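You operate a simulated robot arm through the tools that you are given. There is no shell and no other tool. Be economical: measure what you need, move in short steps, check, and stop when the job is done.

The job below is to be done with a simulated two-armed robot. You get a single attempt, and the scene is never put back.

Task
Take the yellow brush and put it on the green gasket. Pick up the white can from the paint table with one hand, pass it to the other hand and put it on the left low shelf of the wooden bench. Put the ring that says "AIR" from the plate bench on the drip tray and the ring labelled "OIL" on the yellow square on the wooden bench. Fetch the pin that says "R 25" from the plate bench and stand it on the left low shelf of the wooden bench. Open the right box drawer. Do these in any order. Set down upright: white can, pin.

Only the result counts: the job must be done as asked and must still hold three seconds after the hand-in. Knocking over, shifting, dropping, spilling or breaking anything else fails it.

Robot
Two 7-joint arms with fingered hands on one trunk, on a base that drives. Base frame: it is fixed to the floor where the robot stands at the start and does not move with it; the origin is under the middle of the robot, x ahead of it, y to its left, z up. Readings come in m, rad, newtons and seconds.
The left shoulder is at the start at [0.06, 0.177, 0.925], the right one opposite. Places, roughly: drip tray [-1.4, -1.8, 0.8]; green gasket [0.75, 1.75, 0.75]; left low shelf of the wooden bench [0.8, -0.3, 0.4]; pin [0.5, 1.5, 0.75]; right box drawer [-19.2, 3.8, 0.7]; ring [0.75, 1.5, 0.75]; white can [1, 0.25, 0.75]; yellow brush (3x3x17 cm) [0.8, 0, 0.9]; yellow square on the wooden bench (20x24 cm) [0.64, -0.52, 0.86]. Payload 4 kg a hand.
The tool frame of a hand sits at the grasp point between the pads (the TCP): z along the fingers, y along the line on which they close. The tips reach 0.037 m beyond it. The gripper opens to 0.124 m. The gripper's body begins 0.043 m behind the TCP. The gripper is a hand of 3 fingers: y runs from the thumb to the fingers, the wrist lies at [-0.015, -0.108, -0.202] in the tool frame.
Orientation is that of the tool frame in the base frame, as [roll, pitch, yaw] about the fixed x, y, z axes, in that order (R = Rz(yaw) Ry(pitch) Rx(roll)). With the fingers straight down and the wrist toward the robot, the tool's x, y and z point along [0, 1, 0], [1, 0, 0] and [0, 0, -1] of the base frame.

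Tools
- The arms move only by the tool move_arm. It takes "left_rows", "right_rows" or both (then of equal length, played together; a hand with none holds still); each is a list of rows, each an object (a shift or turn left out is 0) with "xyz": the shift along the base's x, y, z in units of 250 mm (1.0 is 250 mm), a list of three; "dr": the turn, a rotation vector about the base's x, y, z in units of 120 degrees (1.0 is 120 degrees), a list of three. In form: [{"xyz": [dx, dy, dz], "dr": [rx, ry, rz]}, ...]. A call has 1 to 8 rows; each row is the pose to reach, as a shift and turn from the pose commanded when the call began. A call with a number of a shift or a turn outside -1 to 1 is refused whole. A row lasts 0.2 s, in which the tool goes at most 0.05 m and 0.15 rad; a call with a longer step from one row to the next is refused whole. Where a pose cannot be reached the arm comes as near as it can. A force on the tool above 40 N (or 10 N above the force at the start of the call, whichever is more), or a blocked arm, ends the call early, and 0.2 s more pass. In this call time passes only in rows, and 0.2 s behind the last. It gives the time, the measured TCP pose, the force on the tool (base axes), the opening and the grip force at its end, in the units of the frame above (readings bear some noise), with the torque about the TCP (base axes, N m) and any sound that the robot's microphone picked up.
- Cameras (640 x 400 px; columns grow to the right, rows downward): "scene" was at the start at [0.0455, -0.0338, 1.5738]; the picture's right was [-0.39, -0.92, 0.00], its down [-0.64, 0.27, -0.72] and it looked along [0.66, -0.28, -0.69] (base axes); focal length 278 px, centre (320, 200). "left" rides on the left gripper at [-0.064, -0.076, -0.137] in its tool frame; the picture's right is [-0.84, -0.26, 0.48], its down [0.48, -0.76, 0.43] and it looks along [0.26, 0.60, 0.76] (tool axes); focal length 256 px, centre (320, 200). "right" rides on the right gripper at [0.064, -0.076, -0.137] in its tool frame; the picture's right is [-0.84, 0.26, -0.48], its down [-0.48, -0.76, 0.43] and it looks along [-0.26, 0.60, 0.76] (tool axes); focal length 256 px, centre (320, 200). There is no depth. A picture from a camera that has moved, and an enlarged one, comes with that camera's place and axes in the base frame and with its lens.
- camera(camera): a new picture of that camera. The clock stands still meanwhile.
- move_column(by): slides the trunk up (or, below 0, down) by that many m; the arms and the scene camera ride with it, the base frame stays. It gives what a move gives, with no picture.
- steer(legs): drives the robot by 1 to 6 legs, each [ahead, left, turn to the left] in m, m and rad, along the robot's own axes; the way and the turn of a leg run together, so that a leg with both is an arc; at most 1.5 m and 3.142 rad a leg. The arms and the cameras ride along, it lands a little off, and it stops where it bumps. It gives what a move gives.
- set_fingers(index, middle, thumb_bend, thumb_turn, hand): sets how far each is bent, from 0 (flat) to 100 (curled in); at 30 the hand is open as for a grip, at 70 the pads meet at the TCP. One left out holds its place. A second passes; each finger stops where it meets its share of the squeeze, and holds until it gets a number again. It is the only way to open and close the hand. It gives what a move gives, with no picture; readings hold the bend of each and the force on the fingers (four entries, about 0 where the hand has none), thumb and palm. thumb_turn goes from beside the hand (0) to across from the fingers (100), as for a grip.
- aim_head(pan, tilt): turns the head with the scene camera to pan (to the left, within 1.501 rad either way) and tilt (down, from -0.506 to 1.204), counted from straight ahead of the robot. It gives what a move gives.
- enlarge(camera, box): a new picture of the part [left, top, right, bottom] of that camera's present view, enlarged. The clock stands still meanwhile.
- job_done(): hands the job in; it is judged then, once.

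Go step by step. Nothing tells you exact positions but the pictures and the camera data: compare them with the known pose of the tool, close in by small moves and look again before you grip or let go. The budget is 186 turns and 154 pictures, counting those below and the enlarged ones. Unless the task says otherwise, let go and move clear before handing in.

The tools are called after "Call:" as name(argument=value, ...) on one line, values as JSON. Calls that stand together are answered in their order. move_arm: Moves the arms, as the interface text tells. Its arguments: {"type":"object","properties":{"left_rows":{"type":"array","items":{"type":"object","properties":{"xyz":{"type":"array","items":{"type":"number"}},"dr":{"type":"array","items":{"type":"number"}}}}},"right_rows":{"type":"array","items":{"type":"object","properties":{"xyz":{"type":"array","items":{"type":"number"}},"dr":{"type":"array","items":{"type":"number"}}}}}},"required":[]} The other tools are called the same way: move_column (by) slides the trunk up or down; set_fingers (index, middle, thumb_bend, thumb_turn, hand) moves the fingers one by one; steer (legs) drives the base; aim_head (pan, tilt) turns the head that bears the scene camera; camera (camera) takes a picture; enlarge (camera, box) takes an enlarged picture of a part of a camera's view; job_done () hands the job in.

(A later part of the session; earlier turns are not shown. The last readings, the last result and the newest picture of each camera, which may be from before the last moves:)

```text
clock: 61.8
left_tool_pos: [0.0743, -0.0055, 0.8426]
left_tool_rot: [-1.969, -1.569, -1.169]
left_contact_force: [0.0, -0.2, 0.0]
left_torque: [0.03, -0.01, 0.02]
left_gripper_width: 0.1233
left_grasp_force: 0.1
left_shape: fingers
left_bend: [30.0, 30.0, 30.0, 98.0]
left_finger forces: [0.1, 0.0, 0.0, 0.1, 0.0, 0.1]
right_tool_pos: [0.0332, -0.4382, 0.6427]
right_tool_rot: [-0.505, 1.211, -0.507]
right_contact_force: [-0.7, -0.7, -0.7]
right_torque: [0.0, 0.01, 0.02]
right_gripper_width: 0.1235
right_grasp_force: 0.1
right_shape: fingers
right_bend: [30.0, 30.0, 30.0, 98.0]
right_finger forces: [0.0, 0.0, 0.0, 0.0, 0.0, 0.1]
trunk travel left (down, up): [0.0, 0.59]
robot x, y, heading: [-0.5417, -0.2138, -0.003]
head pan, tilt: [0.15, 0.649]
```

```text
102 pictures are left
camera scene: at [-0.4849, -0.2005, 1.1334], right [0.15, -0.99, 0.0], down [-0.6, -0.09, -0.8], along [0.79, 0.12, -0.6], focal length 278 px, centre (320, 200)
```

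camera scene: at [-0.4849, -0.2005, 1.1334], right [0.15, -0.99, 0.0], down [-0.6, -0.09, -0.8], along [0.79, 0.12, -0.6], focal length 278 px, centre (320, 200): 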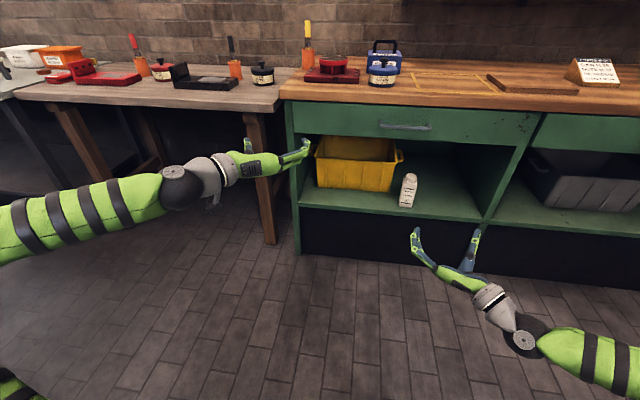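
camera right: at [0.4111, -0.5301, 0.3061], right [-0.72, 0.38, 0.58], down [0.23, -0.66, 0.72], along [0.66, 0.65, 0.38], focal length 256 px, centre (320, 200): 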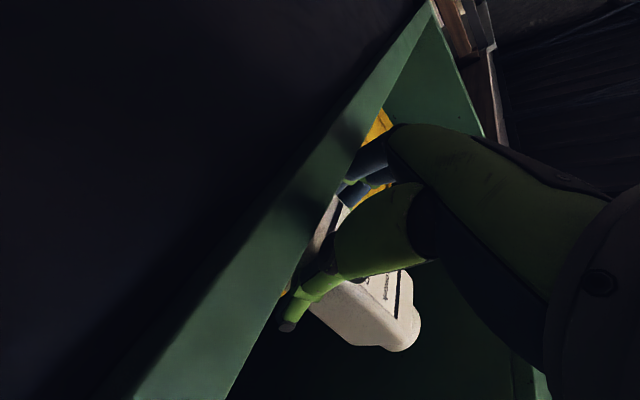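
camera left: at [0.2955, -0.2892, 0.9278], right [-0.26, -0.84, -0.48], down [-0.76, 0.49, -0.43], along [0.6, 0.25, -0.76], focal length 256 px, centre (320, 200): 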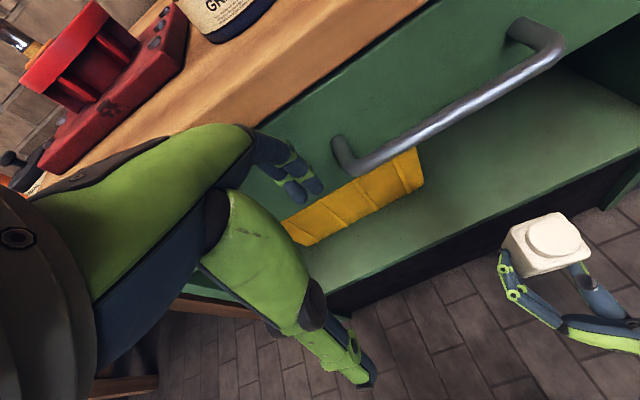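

I raise the trunk, lift both hands and approach so that the left hand stops short of the brush.

Call:
move_column(by=0.4)

Call:
move_arm(left_rows=[{"xyz": [0, 0, -0.15]}, {"xyz": [0, 0, -0.3]}, {"xyz": [0, 0, -0.45]}, {"xyz": [0, 0, -0.6]}, {"xyz": [0, 0, -0.75]}, {"xyz": [0, 0, -0.88]}], right_rows=[{"xyz": [-0.1, 0, 0.12]}, {"xyz": [-0.2, 0, 0.24]}, {"xyz": [-0.3, 0, 0.36]}, {"xyz": [-0.4, 0, 0.48]}, {"xyz": [-0.45, 0, 0.55]}, {"xyz": [-0.5, 0, 0.6]}])

Call:
steer(legs=[[0.5, 0.04, 0]])

Call:
camera(camera="scene")

Call:
camera(camera="left")

```text
clock: 65.6
left_tool_pos: [0.0721, -0.0047, 1.2425]
left_tool_rot: [2.282, -1.569, 0.86]
left_contact_force: [-0.4, -0.1, -0.4]
left_torque: [0.02, -0.02, 0.02]
left_gripper_width: 0.1232
left_grasp_force: 0.1
left_shape: fingers
left_bend: [30.0, 30.0, 30.0, 98.0]
left_finger forces: [0.0, 0.0, 0.1, 0.1, 0.0, 0.0]
right_tool_pos: [0.0339, -0.438, 1.0409]
right_tool_rot: [-0.504, 1.211, -0.507]
right_contact_force: [-1.3, -0.4, -0.6]
right_torque: [0.0, -0.03, -0.02]
right_gripper_width: 0.123
right_grasp_force: 0.0
right_shape: fingers
right_bend: [30.0, 30.0, 30.0, 98.0]
right_finger forces: [0.0, 0.1, 0.0, 0.0, 0.0, 0.0]
trunk travel left (down, up): [-0.4, 0.19]
robot x, y, heading: [-0.5391, -0.2139, -0.002]
head pan, tilt: [0.15, 0.649]
```

```text
clock: 67.0
left_tool_pos: [0.0712, -0.0065, 1.0226]
left_tool_rot: [-1.618, -1.568, -1.523]
left_contact_force: [-0.2, 0.0, -0.1]
left_torque: [-0.04, -0.01, 0.01]
left_gripper_width: 0.1236
left_grasp_force: 0.1
left_shape: fingers
left_bend: [30.0, 30.0, 30.0, 98.0]
left_finger forces: [0.0, 0.0, 0.0, 0.1, 0.0, 0.1]
right_tool_pos: [-0.0562, -0.4594, 1.2175]
right_tool_rot: [-0.506, 1.208, -0.507]
right_contact_force: [0.1, -0.1, -0.2]
right_torque: [-0.01, 0.01, 0.0]
right_gripper_width: 0.1233
right_grasp_force: 0.1
right_shape: fingers
right_bend: [30.0, 30.0, 30.0, 98.0]
right_finger forces: [0.0, 0.0, 0.0, 0.0, 0.1, 0.0]
right hand out of reach, approached as far as the arm can: row 2, 3, 4, 5, 6
trunk travel left (down, up): [-0.4, 0.19]
robot x, y, heading: [-0.5451, -0.2129, 0.005]
head pan, tilt: [0.15, 0.649]
```

```text
clock: 70.0
left_tool_pos: [0.5716, 0.0388, 1.022]
left_tool_rot: [-2.486, -1.569, -0.651]
left_contact_force: [0.4, 0.1, -0.2]
left_torque: [-0.01, -0.01, 0.01]
left_gripper_width: 0.1235
left_grasp_force: 0.1
left_shape: fingers
left_bend: [30.0, 30.0, 30.0, 98.0]
left_finger forces: [0.0, 0.0, 0.0, 0.1, 0.0, 0.1]
right_tool_pos: [0.4461, -0.4164, 1.2172]
right_tool_rot: [-0.504, 1.21, -0.502]
right_contact_force: [0.1, -0.4, 0.3]
right_torque: [0.0, -0.03, 0.0]
right_gripper_width: 0.1234
right_grasp_force: 0.0
right_shape: fingers
right_bend: [30.0, 30.0, 30.0, 98.0]
right_finger forces: [0.1, 0.0, 0.1, 0.0, 0.1, 0.0]
trunk travel left (down, up): [-0.4, 0.19]
robot x, y, heading: [-0.0394, -0.1726, 0.005]
head pan, tilt: [0.15, 0.649]
```

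```text
101 pictures are left
camera scene: at [0.0156, -0.1596, 1.5334], right [0.15, -0.99, 0.0], down [-0.6, -0.09, -0.8], along [0.79, 0.12, -0.6], focal length 278 px, centre (320, 200)
```

scene: 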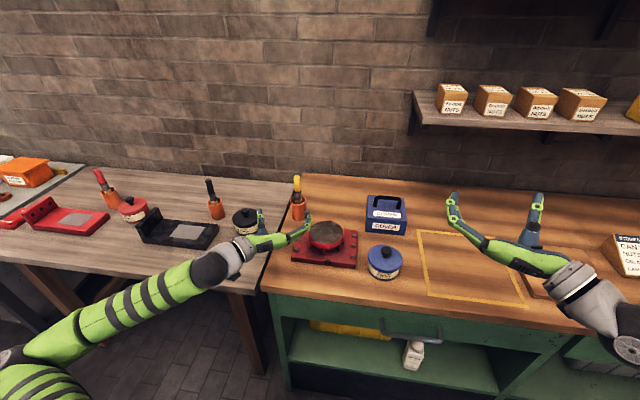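

```text
100 pictures are left
camera left: at [0.4342, 0.1146, 0.9587], right [0.48, 0.26, -0.84], down [0.43, 0.76, 0.48], along [0.76, -0.59, 0.25], focal length 256 px, centre (320, 200)
```

left: 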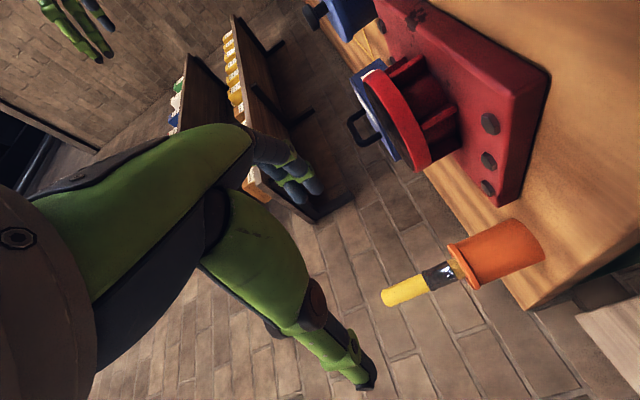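

The brush top triangulates to [0.777, 0.036, 1.04]; the hand is lined up in y. I close in to straddle the handle.

Call:
steer(legs=[[0.1, 0, 0]])

Call:
move_arm(left_rows=[{"xyz": [0.08, 0, -0.03]}, {"xyz": [0.16, 0, -0.036]}, {"xyz": [0.24, 0, -0.036]}, {"xyz": [0.32, 0, -0.036]}])

Call:
enlarge(camera="scene", box=[220, 160, 380, 260])

Call:
camera(camera="left")

```text
clock: 71.1
left_tool_pos: [0.6725, 0.0384, 1.022]
left_tool_rot: [-2.686, -1.568, -0.449]
left_contact_force: [0.3, -1.5, 0.6]
left_torque: [0.0, -0.04, -0.02]
left_gripper_width: 0.1236
left_grasp_force: 0.2
left_shape: fingers
left_bend: [30.0, 30.0, 30.0, 98.0]
left_finger forces: [0.0, 0.0, 0.0, 0.0, 0.1, 0.0]
right_tool_pos: [0.5454, -0.4152, 1.2167]
right_tool_rot: [-0.508, 1.21, -0.502]
right_contact_force: [0.0, -0.2, 0.5]
right_torque: [0.0, 0.05, -0.01]
right_gripper_width: 0.1233
right_grasp_force: 0.0
right_shape: fingers
right_bend: [30.0, 30.0, 30.0, 98.0]
right_finger forces: [0.1, 0.1, 0.1, 0.1, 0.0, 0.1]
trunk travel left (down, up): [-0.4, 0.19]
robot x, y, heading: [0.0661, -0.1726, 0.001]
head pan, tilt: [0.15, 0.649]
```

```text
clock: 72.1
left_tool_pos: [0.752, 0.0392, 1.0144]
left_tool_rot: [-2.623, -1.569, -0.512]
left_contact_force: [-0.7, -0.5, 0.8]
left_torque: [0.0, 0.03, 0.02]
left_gripper_width: 0.1236
left_grasp_force: 0.0
left_shape: fingers
left_bend: [30.0, 30.0, 30.0, 98.0]
left_finger forces: [0.0, 0.0, 0.0, 0.1, 0.0, 0.1]
right_tool_pos: [0.5461, -0.4167, 1.2169]
right_tool_rot: [-0.506, 1.21, -0.5]
right_contact_force: [0.6, 0.3, -0.5]
right_torque: [0.01, 0.02, 0.03]
right_gripper_width: 0.1233
right_grasp_force: 0.1
right_shape: fingers
right_bend: [30.0, 30.0, 30.0, 98.0]
right_finger forces: [0.0, 0.0, 0.0, 0.1, 0.0, 0.0]
trunk travel left (down, up): [-0.4, 0.19]
robot x, y, heading: [0.062, -0.1715, 0.005]
head pan, tilt: [0.15, 0.649]
```

```text
4.00 times, centred on (300, 210) of scene
camera zoom: at [0.1158, -0.1593, 1.5334], right [0.15, -0.99, 0.0], down [-0.6, -0.09, -0.8], along [0.79, 0.12, -0.6], focal length 1113 px, centre (400, 160)
```

zoom: 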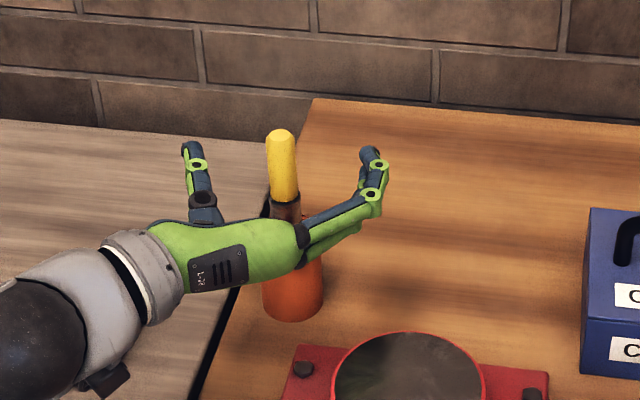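

```text
98 pictures are left
camera left: at [0.6143, 0.1151, 0.9498], right [0.48, 0.26, -0.84], down [0.43, 0.76, 0.48], along [0.76, -0.59, 0.25], focal length 256 px, centre (320, 200)
```

left: 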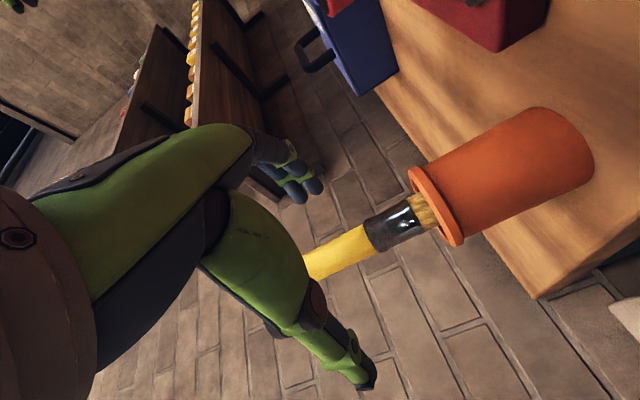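

The handle lies between the fingers. I move the last 2 cm and close.

Call:
move_arm(left_rows=[{"xyz": [0.04, 0, -0.02]}, {"xyz": [0.075, 0, -0.02]}])

Call:
set_fingers(hand="left", index=70, middle=70, thumb_bend=70)

Call:
enlarge(camera="scene", box=[220, 160, 380, 260])

```text
clock: 72.7
left_tool_pos: [0.7715, 0.0394, 1.0085]
left_tool_rot: [-1.682, -1.568, -1.453]
left_contact_force: [0.5, 0.2, 0.0]
left_torque: [-0.03, -0.04, 0.0]
left_gripper_width: 0.1238
left_grasp_force: 0.1
left_shape: fingers
left_bend: [30.0, 30.0, 30.0, 98.0]
left_finger forces: [0.0, 0.1, 0.0, 0.1, 0.1, 0.0]
right_tool_pos: [0.5473, -0.4168, 1.2172]
right_tool_rot: [-0.507, 1.207, -0.502]
right_contact_force: [-0.3, -0.6, 0.0]
right_torque: [-0.02, -0.02, 0.01]
right_gripper_width: 0.1232
right_grasp_force: 0.0
right_shape: fingers
right_bend: [30.0, 30.0, 30.0, 98.0]
right_finger forces: [0.0, 0.1, 0.1, 0.0, 0.1, 0.0]
trunk travel left (down, up): [-0.4, 0.19]
robot x, y, heading: [0.0598, -0.1704, 0.004]
head pan, tilt: [0.15, 0.649]
```

```text
clock: 73.7
left_tool_pos: [0.7708, 0.0402, 1.0076]
left_tool_rot: [-1.825, -1.57, -1.309]
left_contact_force: [0.4, 0.2, 0.9]
left_torque: [-0.03, 0.03, -0.01]
left_gripper_width: 0.0126
left_grasp_force: 7.9
left_shape: fingers
left_bend: [66.0, 70.0, 68.0, 98.0]
left_finger forces: [7.0, 0.4, 0.1, 0.0, 7.6, 0.0]
right_tool_pos: [0.5467, -0.4167, 1.2172]
right_tool_rot: [-0.51, 1.21, -0.505]
right_contact_force: [0.6, 0.2, -0.2]
right_torque: [0.01, 0.02, -0.03]
right_gripper_width: 0.1233
right_grasp_force: 0.0
right_shape: fingers
right_bend: [30.0, 30.0, 30.0, 98.0]
right_finger forces: [0.0, 0.1, 0.0, 0.1, 0.0, 0.0]
trunk travel left (down, up): [-0.4, 0.19]
robot x, y, heading: [0.0612, -0.1685, 0.002]
head pan, tilt: [0.15, 0.649]
```

```text
4.00 times, centred on (300, 210) of scene
camera zoom: at [0.1156, -0.1593, 1.5334], right [0.15, -0.99, 0.0], down [-0.6, -0.09, -0.8], along [0.79, 0.12, -0.6], focal length 1113 px, centre (400, 160)
```

zoom: 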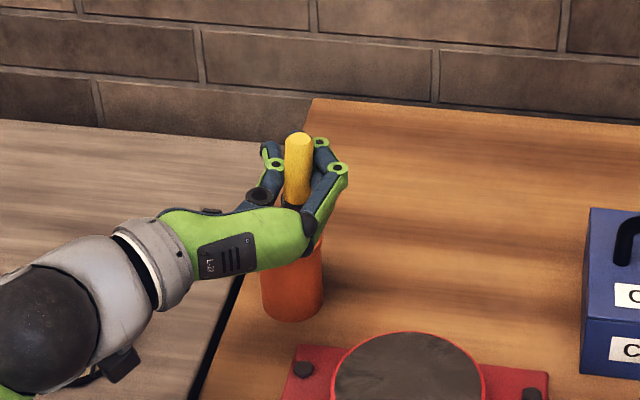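

The grip is light; I squeeze more, then lift straight up.

Call:
set_fingers(hand="left", index=85, middle=85, thumb_bend=80)

Call:
move_arm(left_rows=[{"xyz": [0, 0, 0.1]}, {"xyz": [0, 0, 0.22]}, {"xyz": [0, 0, 0.36]}, {"xyz": [0, 0, 0.5]}, {"xyz": [0, 0, 0.65]}, {"xyz": [0, 0, 0.8]}])

Call:
enlarge(camera="scene", box=[200, 80, 400, 260])

```text
clock: 74.7
left_tool_pos: [0.7709, 0.0398, 1.009]
left_tool_rot: [1.752, -1.569, 1.394]
left_contact_force: [-0.9, 4.6, 0.9]
left_torque: [0.28, 0.22, 0.06]
left_gripper_width: 0.0039
left_grasp_force: 22.7
left_shape: fingers
left_bend: [77.0, 79.0, 67.0, 97.0]
left_finger forces: [3.7, 17.2, 0.0, 0.1, 25.2, 0.0]
right_tool_pos: [0.5466, -0.4156, 1.2169]
right_tool_rot: [-0.504, 1.209, -0.5]
right_contact_force: [0.2, -0.1, 0.6]
right_torque: [-0.03, 0.01, -0.01]
right_gripper_width: 0.1229
right_grasp_force: 0.0
right_shape: fingers
right_bend: [30.0, 30.0, 30.0, 98.0]
right_finger forces: [0.0, 0.1, 0.1, 0.1, 0.1, 0.1]
trunk travel left (down, up): [-0.4, 0.19]
robot x, y, heading: [0.0585, -0.1714, -0.001]
head pan, tilt: [0.15, 0.649]
```

```text
clock: 76.1
left_tool_pos: [0.7708, 0.0387, 1.2084]
left_tool_rot: [-1.963, -1.569, -1.172]
left_contact_force: [-0.1, -0.6, -0.6]
left_torque: [0.04, 0.03, 0.01]
left_gripper_width: 0.003
left_grasp_force: 17.7
left_shape: fingers
left_bend: [77.0, 81.0, 73.0, 96.0]
left_finger forces: [8.3, 8.7, 0.0, 0.1, 17.4, 0.0]
right_tool_pos: [0.5471, -0.4163, 1.2171]
right_tool_rot: [-0.507, 1.208, -0.504]
right_contact_force: [1.2, -0.2, 0.3]
right_torque: [0.0, 0.01, -0.02]
right_gripper_width: 0.123
right_grasp_force: 0.1
right_shape: fingers
right_bend: [30.0, 30.0, 30.0, 98.0]
right_finger forces: [0.0, 0.0, 0.0, 0.1, 0.0, 0.0]
trunk travel left (down, up): [-0.4, 0.19]
robot x, y, heading: [0.0628, -0.1709, 0.006]
head pan, tilt: [0.15, 0.649]
```

```text
2.22 times, centred on (300, 170) of scene
camera zoom: at [0.1155, -0.1597, 1.5333], right [0.15, -0.99, 0.0], down [-0.6, -0.09, -0.8], along [0.79, 0.12, -0.6], focal length 618 px, centre (364, 267)
```

zoom: 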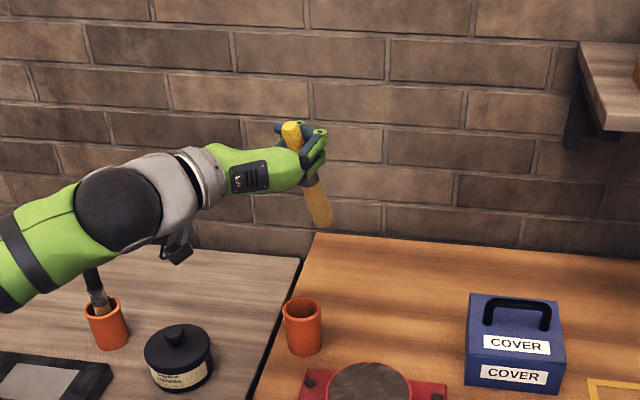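

The brush is out of the cup; the cup stayed put. I back off and drive left to the plate bench.

Call:
steer(legs=[[-0.35, 0, 0], [0, 1.5, 0], [0, 0.17, 0]])

Call:
aim_head(pan=0.0, tilt=0.75)

Call:
camera(camera="scene")

```text
clock: 86.4
left_tool_pos: [0.4266, 1.7025, 1.2072]
left_tool_rot: [-2.651, -1.569, -0.49]
left_contact_force: [0.1, 0.2, -0.7]
left_torque: [0.04, 0.03, 0.0]
left_gripper_width: 0.0034
left_grasp_force: 17.8
left_shape: fingers
left_bend: [77.0, 81.0, 73.0, 96.0]
left_finger forces: [8.3, 8.7, 0.1, 0.0, 17.3, 0.0]
right_tool_pos: [0.1999, 1.248, 1.2169]
right_tool_rot: [-0.505, 1.21, -0.504]
right_contact_force: [-0.4, 0.5, -0.1]
right_torque: [-0.02, 0.0, -0.03]
right_gripper_width: 0.1231
right_grasp_force: 0.2
right_shape: fingers
right_bend: [30.0, 30.0, 30.0, 98.0]
right_finger forces: [0.0, 0.1, 0.0, 0.0, 0.0, 0.0]
trunk travel left (down, up): [-0.4, 0.19]
robot x, y, heading: [-0.2828, 1.4952, -0.007]
head pan, tilt: [0.15, 0.649]
```

```text
clock: 87.1
left_tool_pos: [0.4269, 1.7016, 1.2072]
left_tool_rot: [2.597, -1.568, 0.546]
left_contact_force: [-0.2, 0.2, 0.7]
left_torque: [0.02, 0.0, 0.01]
left_gripper_width: 0.0035
left_grasp_force: 17.1
left_shape: fingers
left_bend: [77.0, 81.0, 73.0, 96.0]
left_finger forces: [8.3, 8.7, 0.0, 0.1, 17.4, 0.0]
right_tool_pos: [0.1988, 1.2471, 1.2167]
right_tool_rot: [-0.505, 1.21, -0.505]
right_contact_force: [-0.2, -0.1, -0.7]
right_torque: [0.0, -0.02, 0.0]
right_gripper_width: 0.1231
right_grasp_force: 0.1
right_shape: fingers
right_bend: [30.0, 30.0, 30.0, 98.0]
right_finger forces: [0.0, 0.0, 0.1, 0.0, 0.1, 0.0]
trunk travel left (down, up): [-0.4, 0.19]
robot x, y, heading: [-0.2856, 1.4942, -0.001]
head pan, tilt: [0.0, 0.75]
```

```text
95 pictures are left
camera scene: at [-0.2329, 1.4929, 1.5248], right [0.0, -1.0, 0.0], down [-0.68, 0.0, -0.73], along [0.73, 0.0, -0.68], focal length 278 px, centre (320, 200)
```

scene: 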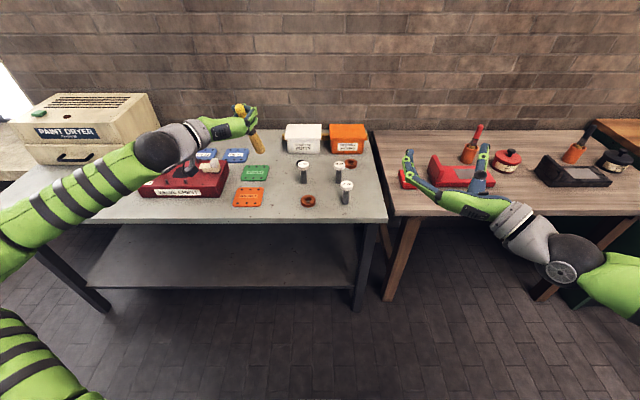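

Call:
enlarge(camera="scene", box=[210, 120, 390, 232])

Call:
camera(camera="left")

```text
3.56 times, centred on (300, 176) of scene
camera zoom: at [-0.2329, 1.4929, 1.5248], right [0.0, -1.0, 0.0], down [-0.68, 0.0, -0.73], along [0.73, 0.0, -0.68], focal length 989 px, centre (391, 285)
```

zoom: 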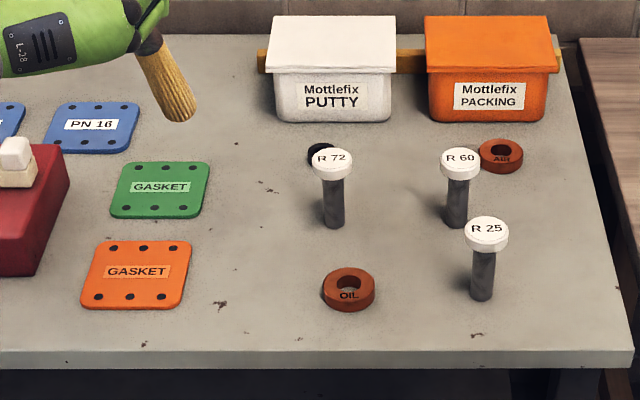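

```text
93 pictures are left
camera left: at [0.2892, 1.7783, 1.1439], right [0.48, 0.26, -0.84], down [0.43, 0.76, 0.48], along [0.76, -0.6, 0.25], focal length 256 px, centre (320, 200)
```

left: 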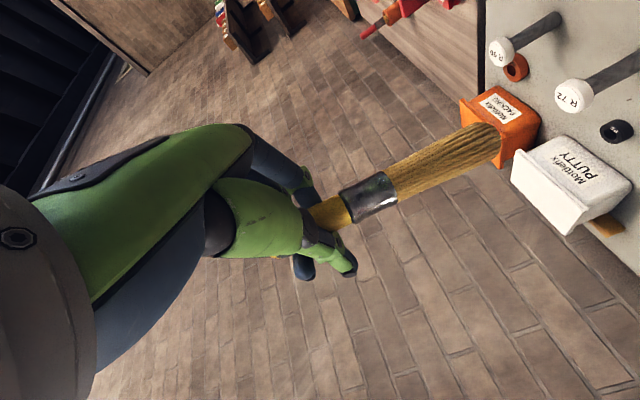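

Labels are readable: R 25 is the front right pin, OIL the front ring, AIR the ring behind R 60. The table top is z≈0.81 and the gasket centre about [0.70, 1.768]. I approach and turn the hand to lay the brush flat.

Call:
steer(legs=[[0.27, 0.05, 0]])

Call:
move_arm(left_rows=[{"dr": [-0.041, 0.041, 0.041]}, {"dr": [-0.082, 0.082, 0.082]}, {"dr": [-0.123, 0.123, 0.123]}, {"dr": [-0.164, 0.164, 0.164]}, {"dr": [-0.205, 0.205, 0.205]}, {"dr": [-0.246, 0.246, 0.246]}, {"dr": [-0.287, 0.287, 0.287]}, {"dr": [-0.328, 0.328, 0.328]}])

Call:
move_arm(left_rows=[{"xyz": [0, 0, -0.05], "dr": [-0.041, 0.041, 0.041]}, {"xyz": [0, 0, -0.1], "dr": [-0.082, 0.082, 0.082]}, {"xyz": [0, 0, -0.15], "dr": [-0.123, 0.123, 0.123]}, {"xyz": [0, 0, -0.2], "dr": [-0.164, 0.164, 0.164]}, {"xyz": [0, 0, -0.25], "dr": [-0.205, 0.205, 0.205]}, {"xyz": [0, 0, -0.3], "dr": [-0.245, 0.245, 0.245]}, {"xyz": [0, 0, -0.35], "dr": [-0.25, 0.25, 0.25]}])

Call:
camera(camera="scene")

Call:
camera(camera="left")

```text
clock: 89.1
left_tool_pos: [0.6978, 1.7504, 1.2064]
left_tool_rot: [-2.058, -1.568, -1.084]
left_contact_force: [-0.1, -0.5, -1.5]
left_torque: [0.05, 0.02, 0.0]
left_gripper_width: 0.0034
left_grasp_force: 16.6
left_shape: fingers
left_bend: [77.0, 81.0, 73.0, 96.0]
left_finger forces: [8.2, 8.6, 0.0, 0.0, 17.4, 0.0]
right_tool_pos: [0.4694, 1.2955, 1.2163]
right_tool_rot: [-0.509, 1.208, -0.513]
right_contact_force: [0.7, 0.4, -0.6]
right_torque: [0.02, -0.03, -0.03]
right_gripper_width: 0.1232
right_grasp_force: 0.1
right_shape: fingers
right_bend: [30.0, 30.0, 30.0, 98.0]
right_finger forces: [0.0, 0.0, 0.0, 0.0, 0.1, 0.0]
trunk travel left (down, up): [-0.4, 0.19]
robot x, y, heading: [-0.013, 1.5405, -0.005]
head pan, tilt: [0.0, 0.75]
```

```text
clock: 90.9
left_tool_pos: [0.6917, 1.7821, 1.2198]
left_tool_rot: [2.713, -0.654, 1.137]
left_contact_force: [-0.1, -1.2, -0.2]
left_torque: [0.04, 0.0, -0.03]
left_gripper_width: 0.0032
left_grasp_force: 16.3
left_shape: fingers
left_bend: [77.0, 81.0, 73.0, 96.0]
left_finger forces: [8.8, 7.1, 0.1, 0.0, 16.7, 0.0]
left hand out of reach, approached as far as the arm can: row 7, 8
right_tool_pos: [0.4693, 1.2968, 1.2174]
right_tool_rot: [-0.509, 1.208, -0.51]
right_contact_force: [0.3, 0.7, -0.5]
right_torque: [0.01, 0.04, 0.01]
right_gripper_width: 0.1233
right_grasp_force: 0.0
right_shape: fingers
right_bend: [30.0, 30.0, 30.0, 98.0]
right_finger forces: [0.1, 0.0, 0.1, 0.0, 0.1, 0.0]
trunk travel left (down, up): [-0.4, 0.19]
robot x, y, heading: [-0.0163, 1.5439, -0.006]
head pan, tilt: [0.0, 0.75]
```

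```text
clock: 92.5
left_tool_pos: [0.672, 1.8607, 1.1556]
left_tool_rot: [3.115, -0.025, 1.543]
left_contact_force: [-0.1, 0.4, -0.6]
left_torque: [0.04, 0.01, -0.01]
left_gripper_width: 0.0031
left_grasp_force: 15.9
left_shape: fingers
left_bend: [77.0, 81.0, 73.0, 96.0]
left_finger forces: [9.5, 6.3, 0.0, 0.0, 15.9, 0.0]
left hand out of reach, approached as far as the arm can: row 1, 2, 3, 4, 5, 6, 7
right_tool_pos: [0.4695, 1.2971, 1.2158]
right_tool_rot: [-0.505, 1.21, -0.506]
right_contact_force: [0.4, -1.3, 0.6]
right_torque: [-0.01, 0.0, -0.01]
right_gripper_width: 0.1235
right_grasp_force: 0.0
right_shape: fingers
right_bend: [30.0, 30.0, 30.0, 98.0]
right_finger forces: [0.0, 0.0, 0.0, 0.0, 0.0, 0.0]
trunk travel left (down, up): [-0.4, 0.19]
robot x, y, heading: [-0.0168, 1.5466, 0.003]
head pan, tilt: [0.0, 0.75]
```

```text
92 pictures are left
camera scene: at [0.0375, 1.5422, 1.5248], right [0.0, -1.0, 0.0], down [-0.68, 0.0, -0.73], along [0.73, 0.0, -0.68], focal length 278 px, centre (320, 200)
```

scene: 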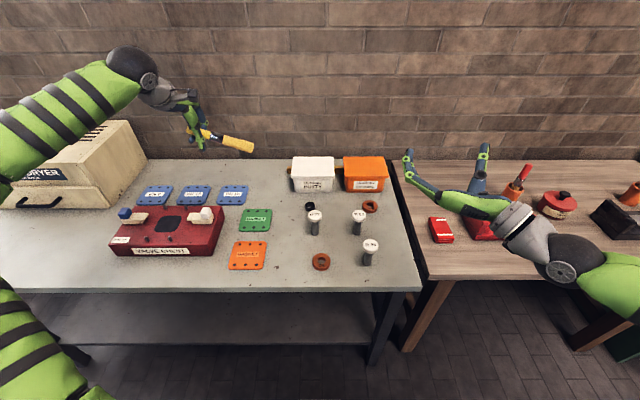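

```text
91 pictures are left
camera left: at [0.5892, 1.797, 1.2883], right [-0.27, -0.82, -0.51], down [-0.73, 0.52, -0.44], along [0.62, 0.26, -0.74], focal length 256 px, centre (320, 200)
```

left: 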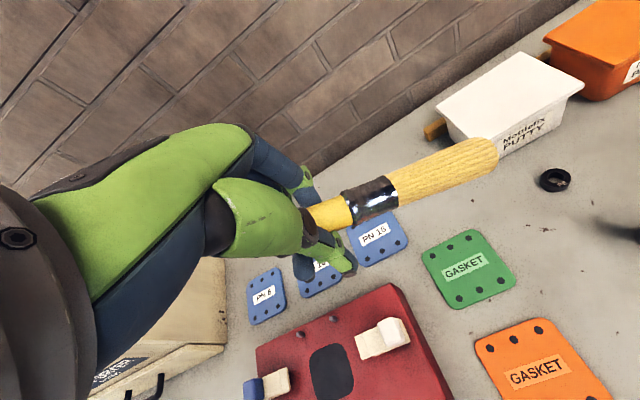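

Gasket confirmed at [0.70, 1.767]. I bring the brush down above it, in stages.

Call:
move_arm(left_rows=[{"xyz": [0, 0, -0.15]}, {"xyz": [0, 0, -0.3]}, {"xyz": [0, 0, -0.45]}, {"xyz": [0, 0, -0.6]}])

```text
clock: 93.5
left_tool_pos: [0.6711, 1.8617, 1.0042]
left_tool_rot: [3.115, -0.028, 1.543]
left_contact_force: [0.4, -0.8, -0.4]
left_torque: [0.03, -0.02, 0.01]
left_gripper_width: 0.0029
left_grasp_force: 14.9
left_shape: fingers
left_bend: [77.0, 81.0, 73.0, 96.0]
left_finger forces: [9.2, 5.5, 0.0, 0.0, 15.1, 0.0]
right_tool_pos: [0.4703, 1.2954, 1.2166]
right_tool_rot: [-0.509, 1.21, -0.511]
right_contact_force: [0.7, 0.7, -0.6]
right_torque: [-0.02, 0.01, -0.01]
right_gripper_width: 0.1233
right_grasp_force: 0.0
right_shape: fingers
right_bend: [30.0, 30.0, 30.0, 98.0]
right_finger forces: [0.0, 0.0, 0.0, 0.1, 0.0, 0.0]
trunk travel left (down, up): [-0.4, 0.19]
robot x, y, heading: [-0.0177, 1.5439, -0.001]
head pan, tilt: [0.0, 0.75]
```

Call:
move_arm(left_rows=[{"xyz": [0.03, -0.08, -0.08], "dr": [-0.025, -0.006, 0]}, {"xyz": [0.06, -0.15, -0.17], "dr": [-0.05, -0.012, 0]}, {"xyz": [0.08, -0.2, -0.26], "dr": [-0.073, -0.018, 0]}, {"xyz": [0.08, -0.2, -0.34], "dr": [-0.073, -0.018, 0]}])

Call:
enlarge(camera="scene", box=[160, 130, 340, 280])

Call:
camera(camera="left")

```text
clock: 94.5
left_tool_pos: [0.6919, 1.8123, 0.9184]
left_tool_rot: [3.073, 0.126, 1.54]
left_contact_force: [0.3, -0.2, -0.9]
left_torque: [0.06, 0.03, -0.02]
left_gripper_width: 0.0028
left_grasp_force: 14.3
left_shape: fingers
left_bend: [77.0, 81.0, 73.0, 96.0]
left_finger forces: [9.1, 5.2, 0.0, 0.1, 14.7, 0.0]
right_tool_pos: [0.47, 1.2975, 1.2181]
right_tool_rot: [-0.51, 1.208, -0.511]
right_contact_force: [0.1, -0.9, -0.3]
right_torque: [0.01, 0.05, 0.01]
right_gripper_width: 0.123
right_grasp_force: 0.0
right_shape: fingers
right_bend: [30.0, 30.0, 30.0, 98.0]
right_finger forces: [0.0, 0.0, 0.1, 0.0, 0.0, 0.0]
trunk travel left (down, up): [-0.4, 0.19]
robot x, y, heading: [-0.0167, 1.5425, -0.004]
head pan, tilt: [0.0, 0.75]
```

```text
2.67 times, centred on (250, 205) of scene
camera zoom: at [0.0377, 1.5423, 1.5248], right [0.0, -1.0, 0.0], down [-0.68, 0.0, -0.73], along [0.73, 0.0, -0.68], focal length 742 px, centre (507, 187)
```

zoom: 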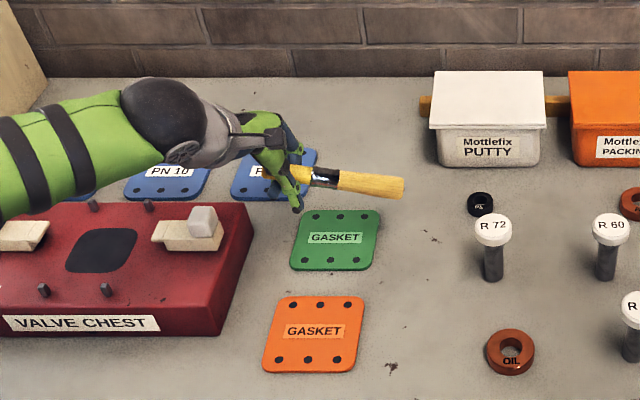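

```text
89 pictures are left
camera left: at [0.6044, 1.769, 1.0559], right [-0.25, -0.89, -0.39], down [-0.72, 0.44, -0.54], along [0.65, 0.14, -0.74], focal length 256 px, centre (320, 200)
```

left: 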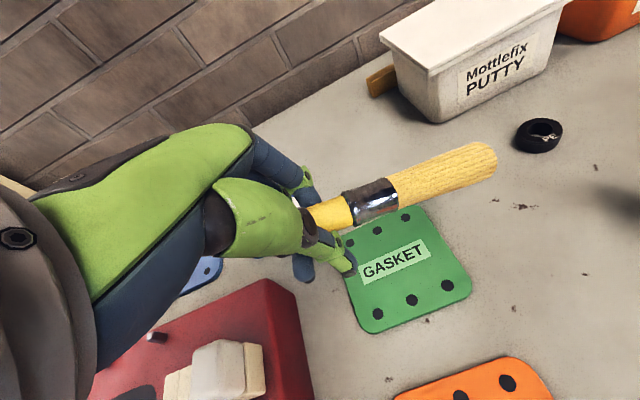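

The brush centre is over the gasket at [0.701, 1.755]. I lower it.

Call:
move_arm(left_rows=[{"xyz": [0, 0, -0.1]}, {"xyz": [0, 0, -0.18]}, {"xyz": [0, 0, -0.23]}, {"xyz": [0, 0, -0.25]}, {"xyz": [0, 0, -0.27]}])

Call:
enlarge(camera="scene", box=[200, 170, 320, 245])

Call:
camera(camera="left")

```text
clock: 95.7
left_tool_pos: [0.6903, 1.8105, 0.8521]
left_tool_rot: [3.072, 0.124, 1.542]
left_contact_force: [0.1, 0.3, -0.4]
left_torque: [0.04, 0.0, -0.02]
left_gripper_width: 0.0031
left_grasp_force: 14.1
left_shape: fingers
left_bend: [77.0, 81.0, 73.0, 96.0]
left_finger forces: [9.1, 5.1, 0.0, 0.0, 14.4, 0.1]
right_tool_pos: [0.4701, 1.2957, 1.2157]
right_tool_rot: [-0.509, 1.21, -0.51]
right_contact_force: [1.4, 0.1, 0.2]
right_torque: [0.01, 0.03, 0.01]
right_gripper_width: 0.1232
right_grasp_force: 0.0
right_shape: fingers
right_bend: [30.0, 30.0, 30.0, 98.0]
right_finger forces: [0.1, 0.1, 0.0, 0.0, 0.0, 0.0]
trunk travel left (down, up): [-0.4, 0.19]
robot x, y, heading: [-0.0138, 1.5448, -0.004]
head pan, tilt: [0.0, 0.75]
```

```text
5.33 times, centred on (260, 208) of scene
camera zoom: at [0.0376, 1.5422, 1.5248], right [0.0, -1.0, 0.0], down [-0.68, 0.0, -0.73], along [0.73, 0.0, -0.68], focal length 1484 px, centre (640, 160)
```

zoom: 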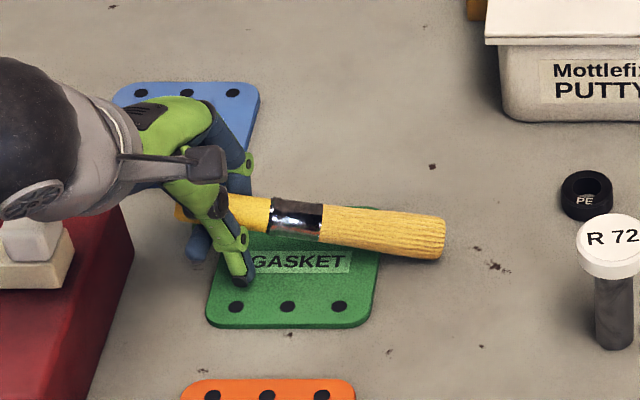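

```text
87 pictures are left
camera left: at [0.6041, 1.768, 0.9894], right [-0.25, -0.89, -0.39], down [-0.71, 0.44, -0.54], along [0.65, 0.14, -0.74], focal length 256 px, centre (320, 200)
```

left: 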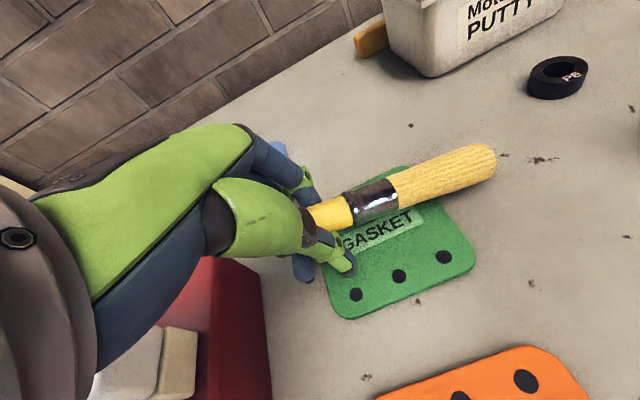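

Nearly there; I lower to contact.

Call:
move_arm(left_rows=[{"xyz": [0, 0, -0.02]}, {"xyz": [0, 0, -0.04]}, {"xyz": [0, 0, -0.06]}, {"xyz": [0, 0, -0.08]}])

Call:
enlarge(camera="scene", box=[200, 170, 320, 245])

```text
clock: 96.6
left_tool_pos: [0.6934, 1.81, 0.845]
left_tool_rot: [3.057, 0.127, 1.536]
left_contact_force: [-4.2, 1.3, 17.5]
left_torque: [-0.08, 0.39, -0.11]
left_gripper_width: 0.0039
left_grasp_force: 27.2
left_shape: fingers
left_bend: [77.0, 81.0, 72.0, 96.0]
left_finger forces: [9.4, 6.3, 0.0, 0.0, 39.7, 0.0]
right_tool_pos: [0.4675, 1.2957, 1.2176]
right_tool_rot: [-0.498, 1.208, -0.497]
right_contact_force: [-0.6, -1.0, -0.9]
right_torque: [0.0, 0.01, -0.01]
right_gripper_width: 0.1233
right_grasp_force: 0.1
right_shape: fingers
right_bend: [30.0, 30.0, 30.0, 98.0]
right_finger forces: [0.0, 0.0, 0.0, 0.0, 0.0, 0.0]
trunk travel left (down, up): [-0.4, 0.19]
robot x, y, heading: [-0.0146, 1.5441, -0.003]
head pan, tilt: [0.0, 0.75]
stopped in row 4 (left hand): the force on the tool passed its limit at 44 N (the readings are from after the stop); the commanded pose is now the measured one
```

```text
5.33 times, centred on (260, 208) of scene
camera zoom: at [0.0358, 1.542, 1.5249], right [0.0, -1.0, 0.0], down [-0.68, 0.0, -0.73], along [0.73, 0.0, -0.68], focal length 1484 px, centre (640, 160)
```

zoom: 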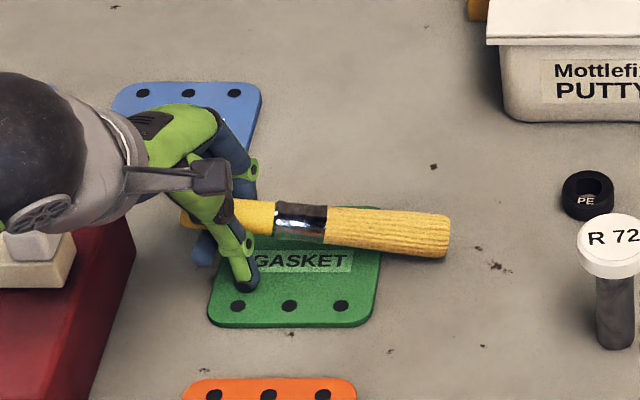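

The thumb touches the gasket, so I lift 6 mm, nudge 1 cm toward its centre and then release.

Call:
move_arm(left_rows=[{"xyz": [0, 0, 0.03]}, {"xyz": [-0.05, 0, 0.03]}])

Call:
set_fingers(hand="left", index=55, middle=55, thumb_bend=55)

Call:
enlarge(camera="scene", box=[200, 170, 320, 245])

```text
clock: 97.2
left_tool_pos: [0.6801, 1.8104, 0.8476]
left_tool_rot: [3.062, 0.125, 1.538]
left_contact_force: [0.0, 0.5, -0.3]
left_torque: [0.02, -0.03, 0.0]
left_gripper_width: 0.0031
left_grasp_force: 14.8
left_shape: fingers
left_bend: [77.0, 81.0, 73.0, 96.0]
left_finger forces: [8.8, 5.2, 0.0, 0.0, 14.7, 0.0]
right_tool_pos: [0.4704, 1.2977, 1.2179]
right_tool_rot: [-0.51, 1.208, -0.511]
right_contact_force: [0.0, 0.2, -0.3]
right_torque: [-0.01, -0.01, -0.01]
right_gripper_width: 0.1236
right_grasp_force: 0.0
right_shape: fingers
right_bend: [30.0, 30.0, 30.0, 98.0]
right_finger forces: [0.1, 0.0, 0.0, 0.1, 0.0, 0.0]
trunk travel left (down, up): [-0.4, 0.19]
robot x, y, heading: [-0.0157, 1.5449, -0.005]
head pan, tilt: [0.0, 0.75]
```

```text
clock: 98.2
left_tool_pos: [0.6806, 1.8114, 0.8482]
left_tool_rot: [3.061, 0.127, 1.538]
left_contact_force: [-0.3, -0.3, 0.6]
left_torque: [-0.01, 0.0, -0.03]
left_gripper_width: 0.0464
left_grasp_force: 0.1
left_shape: fingers
left_bend: [55.0, 55.0, 55.0, 98.0]
left_finger forces: [0.0, 0.0, 0.0, 0.0, 0.2, 0.1]
right_tool_pos: [0.4699, 1.2969, 1.2167]
right_tool_rot: [-0.506, 1.211, -0.507]
right_contact_force: [0.2, 0.1, 0.3]
right_torque: [0.02, -0.01, -0.02]
right_gripper_width: 0.1229
right_grasp_force: 0.0
right_shape: fingers
right_bend: [30.0, 30.0, 30.0, 98.0]
right_finger forces: [0.0, 0.0, 0.0, 0.0, 0.0, 0.1]
trunk travel left (down, up): [-0.4, 0.19]
robot x, y, heading: [-0.016, 1.5445, -0.002]
head pan, tilt: [0.0, 0.75]
```

```text
5.33 times, centred on (260, 208) of scene
camera zoom: at [0.0374, 1.5422, 1.5248], right [0.0, -1.0, 0.0], down [-0.68, 0.0, -0.73], along [0.73, 0.0, -0.68], focal length 1484 px, centre (640, 160)
```

zoom: 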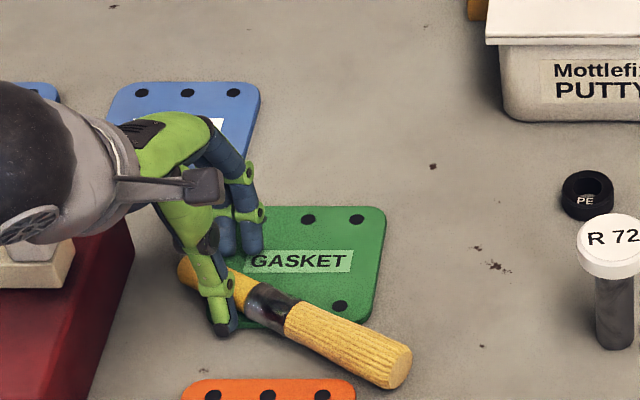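

The brush rolled to a diagonal over the gasket's front corner. I lift the hand clear and look, to re-grip it nearer its middle.

Call:
move_arm(left_rows=[{"xyz": [0, 0, 0.06]}, {"xyz": [0, 0, 0.16]}, {"xyz": [0, 0, 0.3]}, {"xyz": [-0.1, 0.1, 0.42]}])

Call:
enlarge(camera="scene", box=[200, 170, 320, 245])

Call:
camera(camera="left")

```text
clock: 99.2
left_tool_pos: [0.657, 1.8346, 0.9546]
left_tool_rot: [3.06, 0.127, 1.538]
left_contact_force: [-0.1, -0.2, 0.0]
left_torque: [0.0, 0.0, -0.01]
left_gripper_width: 0.0468
left_grasp_force: 0.0
left_shape: fingers
left_bend: [55.0, 55.0, 55.0, 98.0]
left_finger forces: [0.0, 0.0, 0.0, 0.0, 0.0, 0.0]
right_tool_pos: [0.4709, 1.2954, 1.2169]
right_tool_rot: [-0.505, 1.207, -0.507]
right_contact_force: [0.1, -0.2, 0.2]
right_torque: [0.01, 0.0, 0.0]
right_gripper_width: 0.1231
right_grasp_force: 0.0
right_shape: fingers
right_bend: [30.0, 30.0, 30.0, 98.0]
right_finger forces: [0.0, 0.0, 0.0, 0.0, 0.0, 0.0]
trunk travel left (down, up): [-0.4, 0.19]
robot x, y, heading: [-0.0181, 1.544, 0.001]
head pan, tilt: [0.0, 0.75]
```

```text
5.33 times, centred on (260, 208) of scene
camera zoom: at [0.037, 1.5422, 1.5248], right [0.0, -1.0, 0.0], down [-0.68, 0.0, -0.73], along [0.73, 0.0, -0.68], focal length 1484 px, centre (640, 160)
```

zoom: 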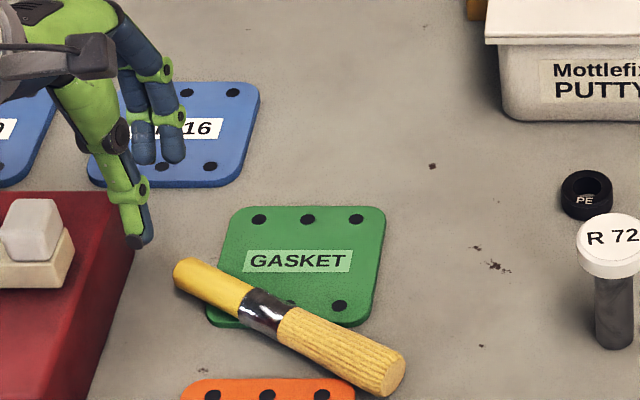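

```text
83 pictures are left
camera left: at [0.5674, 1.7917, 1.0908], right [-0.25, -0.89, -0.39], down [-0.71, 0.44, -0.55], along [0.66, 0.14, -0.74], focal length 256 px, centre (320, 200)
```

left: 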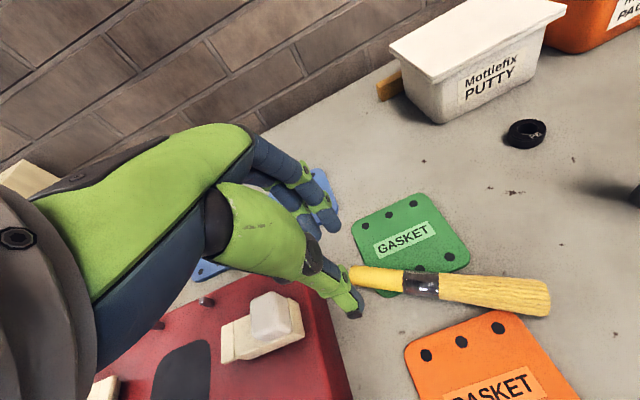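

The gasket did not move; the brush centre is at [0.641, 1.759], pointing diagonally. I straighten the hand, yaw it to match the brush and come in over its middle.

Call:
set_fingers(hand="left", index=45, middle=45, thumb_bend=45)

Call:
move_arm(left_rows=[{"xyz": [-0.02, -0.08, 0], "dr": [0.031, 0.018, 0]}, {"xyz": [-0.04, -0.16, 0], "dr": [0.062, 0.037, 0]}])

Call:
move_arm(left_rows=[{"xyz": [-0.01, -0.04, 0], "dr": [0, 0, -0.07]}, {"xyz": [-0.02, -0.08, -0.02], "dr": [0, 0, -0.14]}, {"xyz": [-0.024, -0.12, -0.05], "dr": [0, 0, -0.2]}, {"xyz": [-0.024, -0.143, -0.09], "dr": [0, 0, -0.258]}])

Call:
camera(camera="left")

Call:
enlarge(camera="scene", box=[200, 170, 320, 245])

```text
clock: 100.2
left_tool_pos: [0.6566, 1.8358, 0.954]
left_tool_rot: [3.06, 0.126, 1.537]
left_contact_force: [-0.4, 1.2, 0.0]
left_torque: [-0.04, 0.0, -0.04]
left_gripper_width: 0.0774
left_grasp_force: 0.1
left_shape: fingers
left_bend: [45.0, 45.0, 45.0, 98.0]
left_finger forces: [0.1, 0.0, 0.0, 0.0, 0.0, 0.0]
right_tool_pos: [0.4697, 1.2961, 1.2166]
right_tool_rot: [-0.509, 1.208, -0.508]
right_contact_force: [-0.5, -0.1, -0.1]
right_torque: [-0.01, -0.01, -0.02]
right_gripper_width: 0.1228
right_grasp_force: 0.0
right_shape: fingers
right_bend: [30.0, 30.0, 30.0, 98.0]
right_finger forces: [0.0, 0.0, 0.1, 0.0, 0.0, 0.1]
trunk travel left (down, up): [-0.4, 0.19]
robot x, y, heading: [-0.0156, 1.5426, -0.002]
head pan, tilt: [0.0, 0.75]
```

```text
clock: 100.8
left_tool_pos: [0.6457, 1.7953, 0.9539]
left_tool_rot: [-3.14, 0.0, 1.546]
left_contact_force: [0.5, 0.2, 0.6]
left_torque: [0.02, -0.03, 0.01]
left_gripper_width: 0.0775
left_grasp_force: 0.0
left_shape: fingers
left_bend: [45.0, 45.0, 45.0, 98.0]
left_finger forces: [0.0, 0.0, 0.0, 0.0, 0.1, 0.0]
right_tool_pos: [0.4692, 1.2961, 1.2162]
right_tool_rot: [-0.506, 1.21, -0.506]
right_contact_force: [-0.2, -0.3, -0.6]
right_torque: [0.01, -0.02, 0.03]
right_gripper_width: 0.1233
right_grasp_force: 0.1
right_shape: fingers
right_bend: [30.0, 30.0, 30.0, 98.0]
right_finger forces: [0.0, 0.1, 0.0, 0.0, 0.0, 0.0]
trunk travel left (down, up): [-0.4, 0.19]
robot x, y, heading: [-0.0133, 1.5441, -0.001]
head pan, tilt: [0.0, 0.75]
```

```text
clock: 101.8
left_tool_pos: [0.6415, 1.7594, 0.9296]
left_tool_rot: [-3.14, -0.002, 1.001]
left_contact_force: [0.1, -0.1, 1.0]
left_torque: [-0.04, 0.04, 0.03]
left_gripper_width: 0.0776
left_grasp_force: 0.0
left_shape: fingers
left_bend: [45.0, 45.0, 45.0, 98.0]
left_finger forces: [0.1, 0.0, 0.0, 0.0, 0.1, 0.0]
right_tool_pos: [0.4696, 1.2967, 1.2169]
right_tool_rot: [-0.504, 1.208, -0.504]
right_contact_force: [-0.6, -0.8, -0.1]
right_torque: [0.0, -0.01, -0.01]
right_gripper_width: 0.1233
right_grasp_force: 0.2
right_shape: fingers
right_bend: [30.0, 30.0, 30.0, 98.0]
right_finger forces: [0.0, 0.1, 0.0, 0.1, 0.0, 0.1]
trunk travel left (down, up): [-0.4, 0.19]
robot x, y, heading: [-0.0146, 1.5457, -0.001]
head pan, tilt: [0.0, 0.75]
```

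```text
82 pictures are left
camera left: at [0.5419, 1.7482, 1.0668], right [-0.67, -0.57, -0.48], down [-0.38, 0.82, -0.43], along [0.64, -0.11, -0.76], focal length 256 px, centre (320, 200)
```

left: 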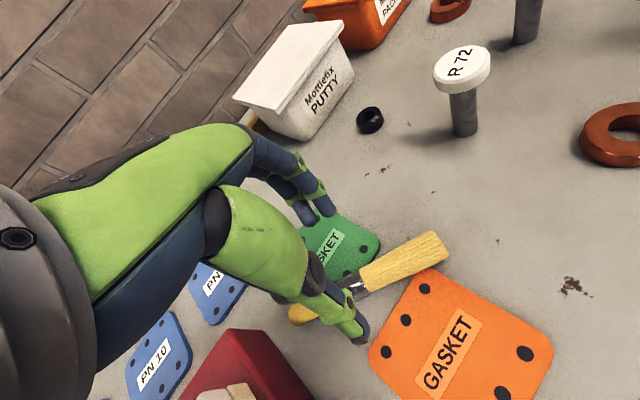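

```text
5.33 times, centred on (260, 208) of scene
camera zoom: at [0.0376, 1.5423, 1.5248], right [0.0, -1.0, 0.0], down [-0.68, 0.0, -0.73], along [0.73, 0.0, -0.68], focal length 1484 px, centre (640, 160)
```

zoom: 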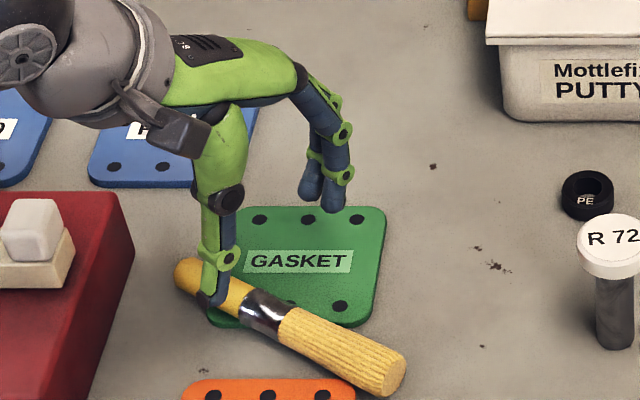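

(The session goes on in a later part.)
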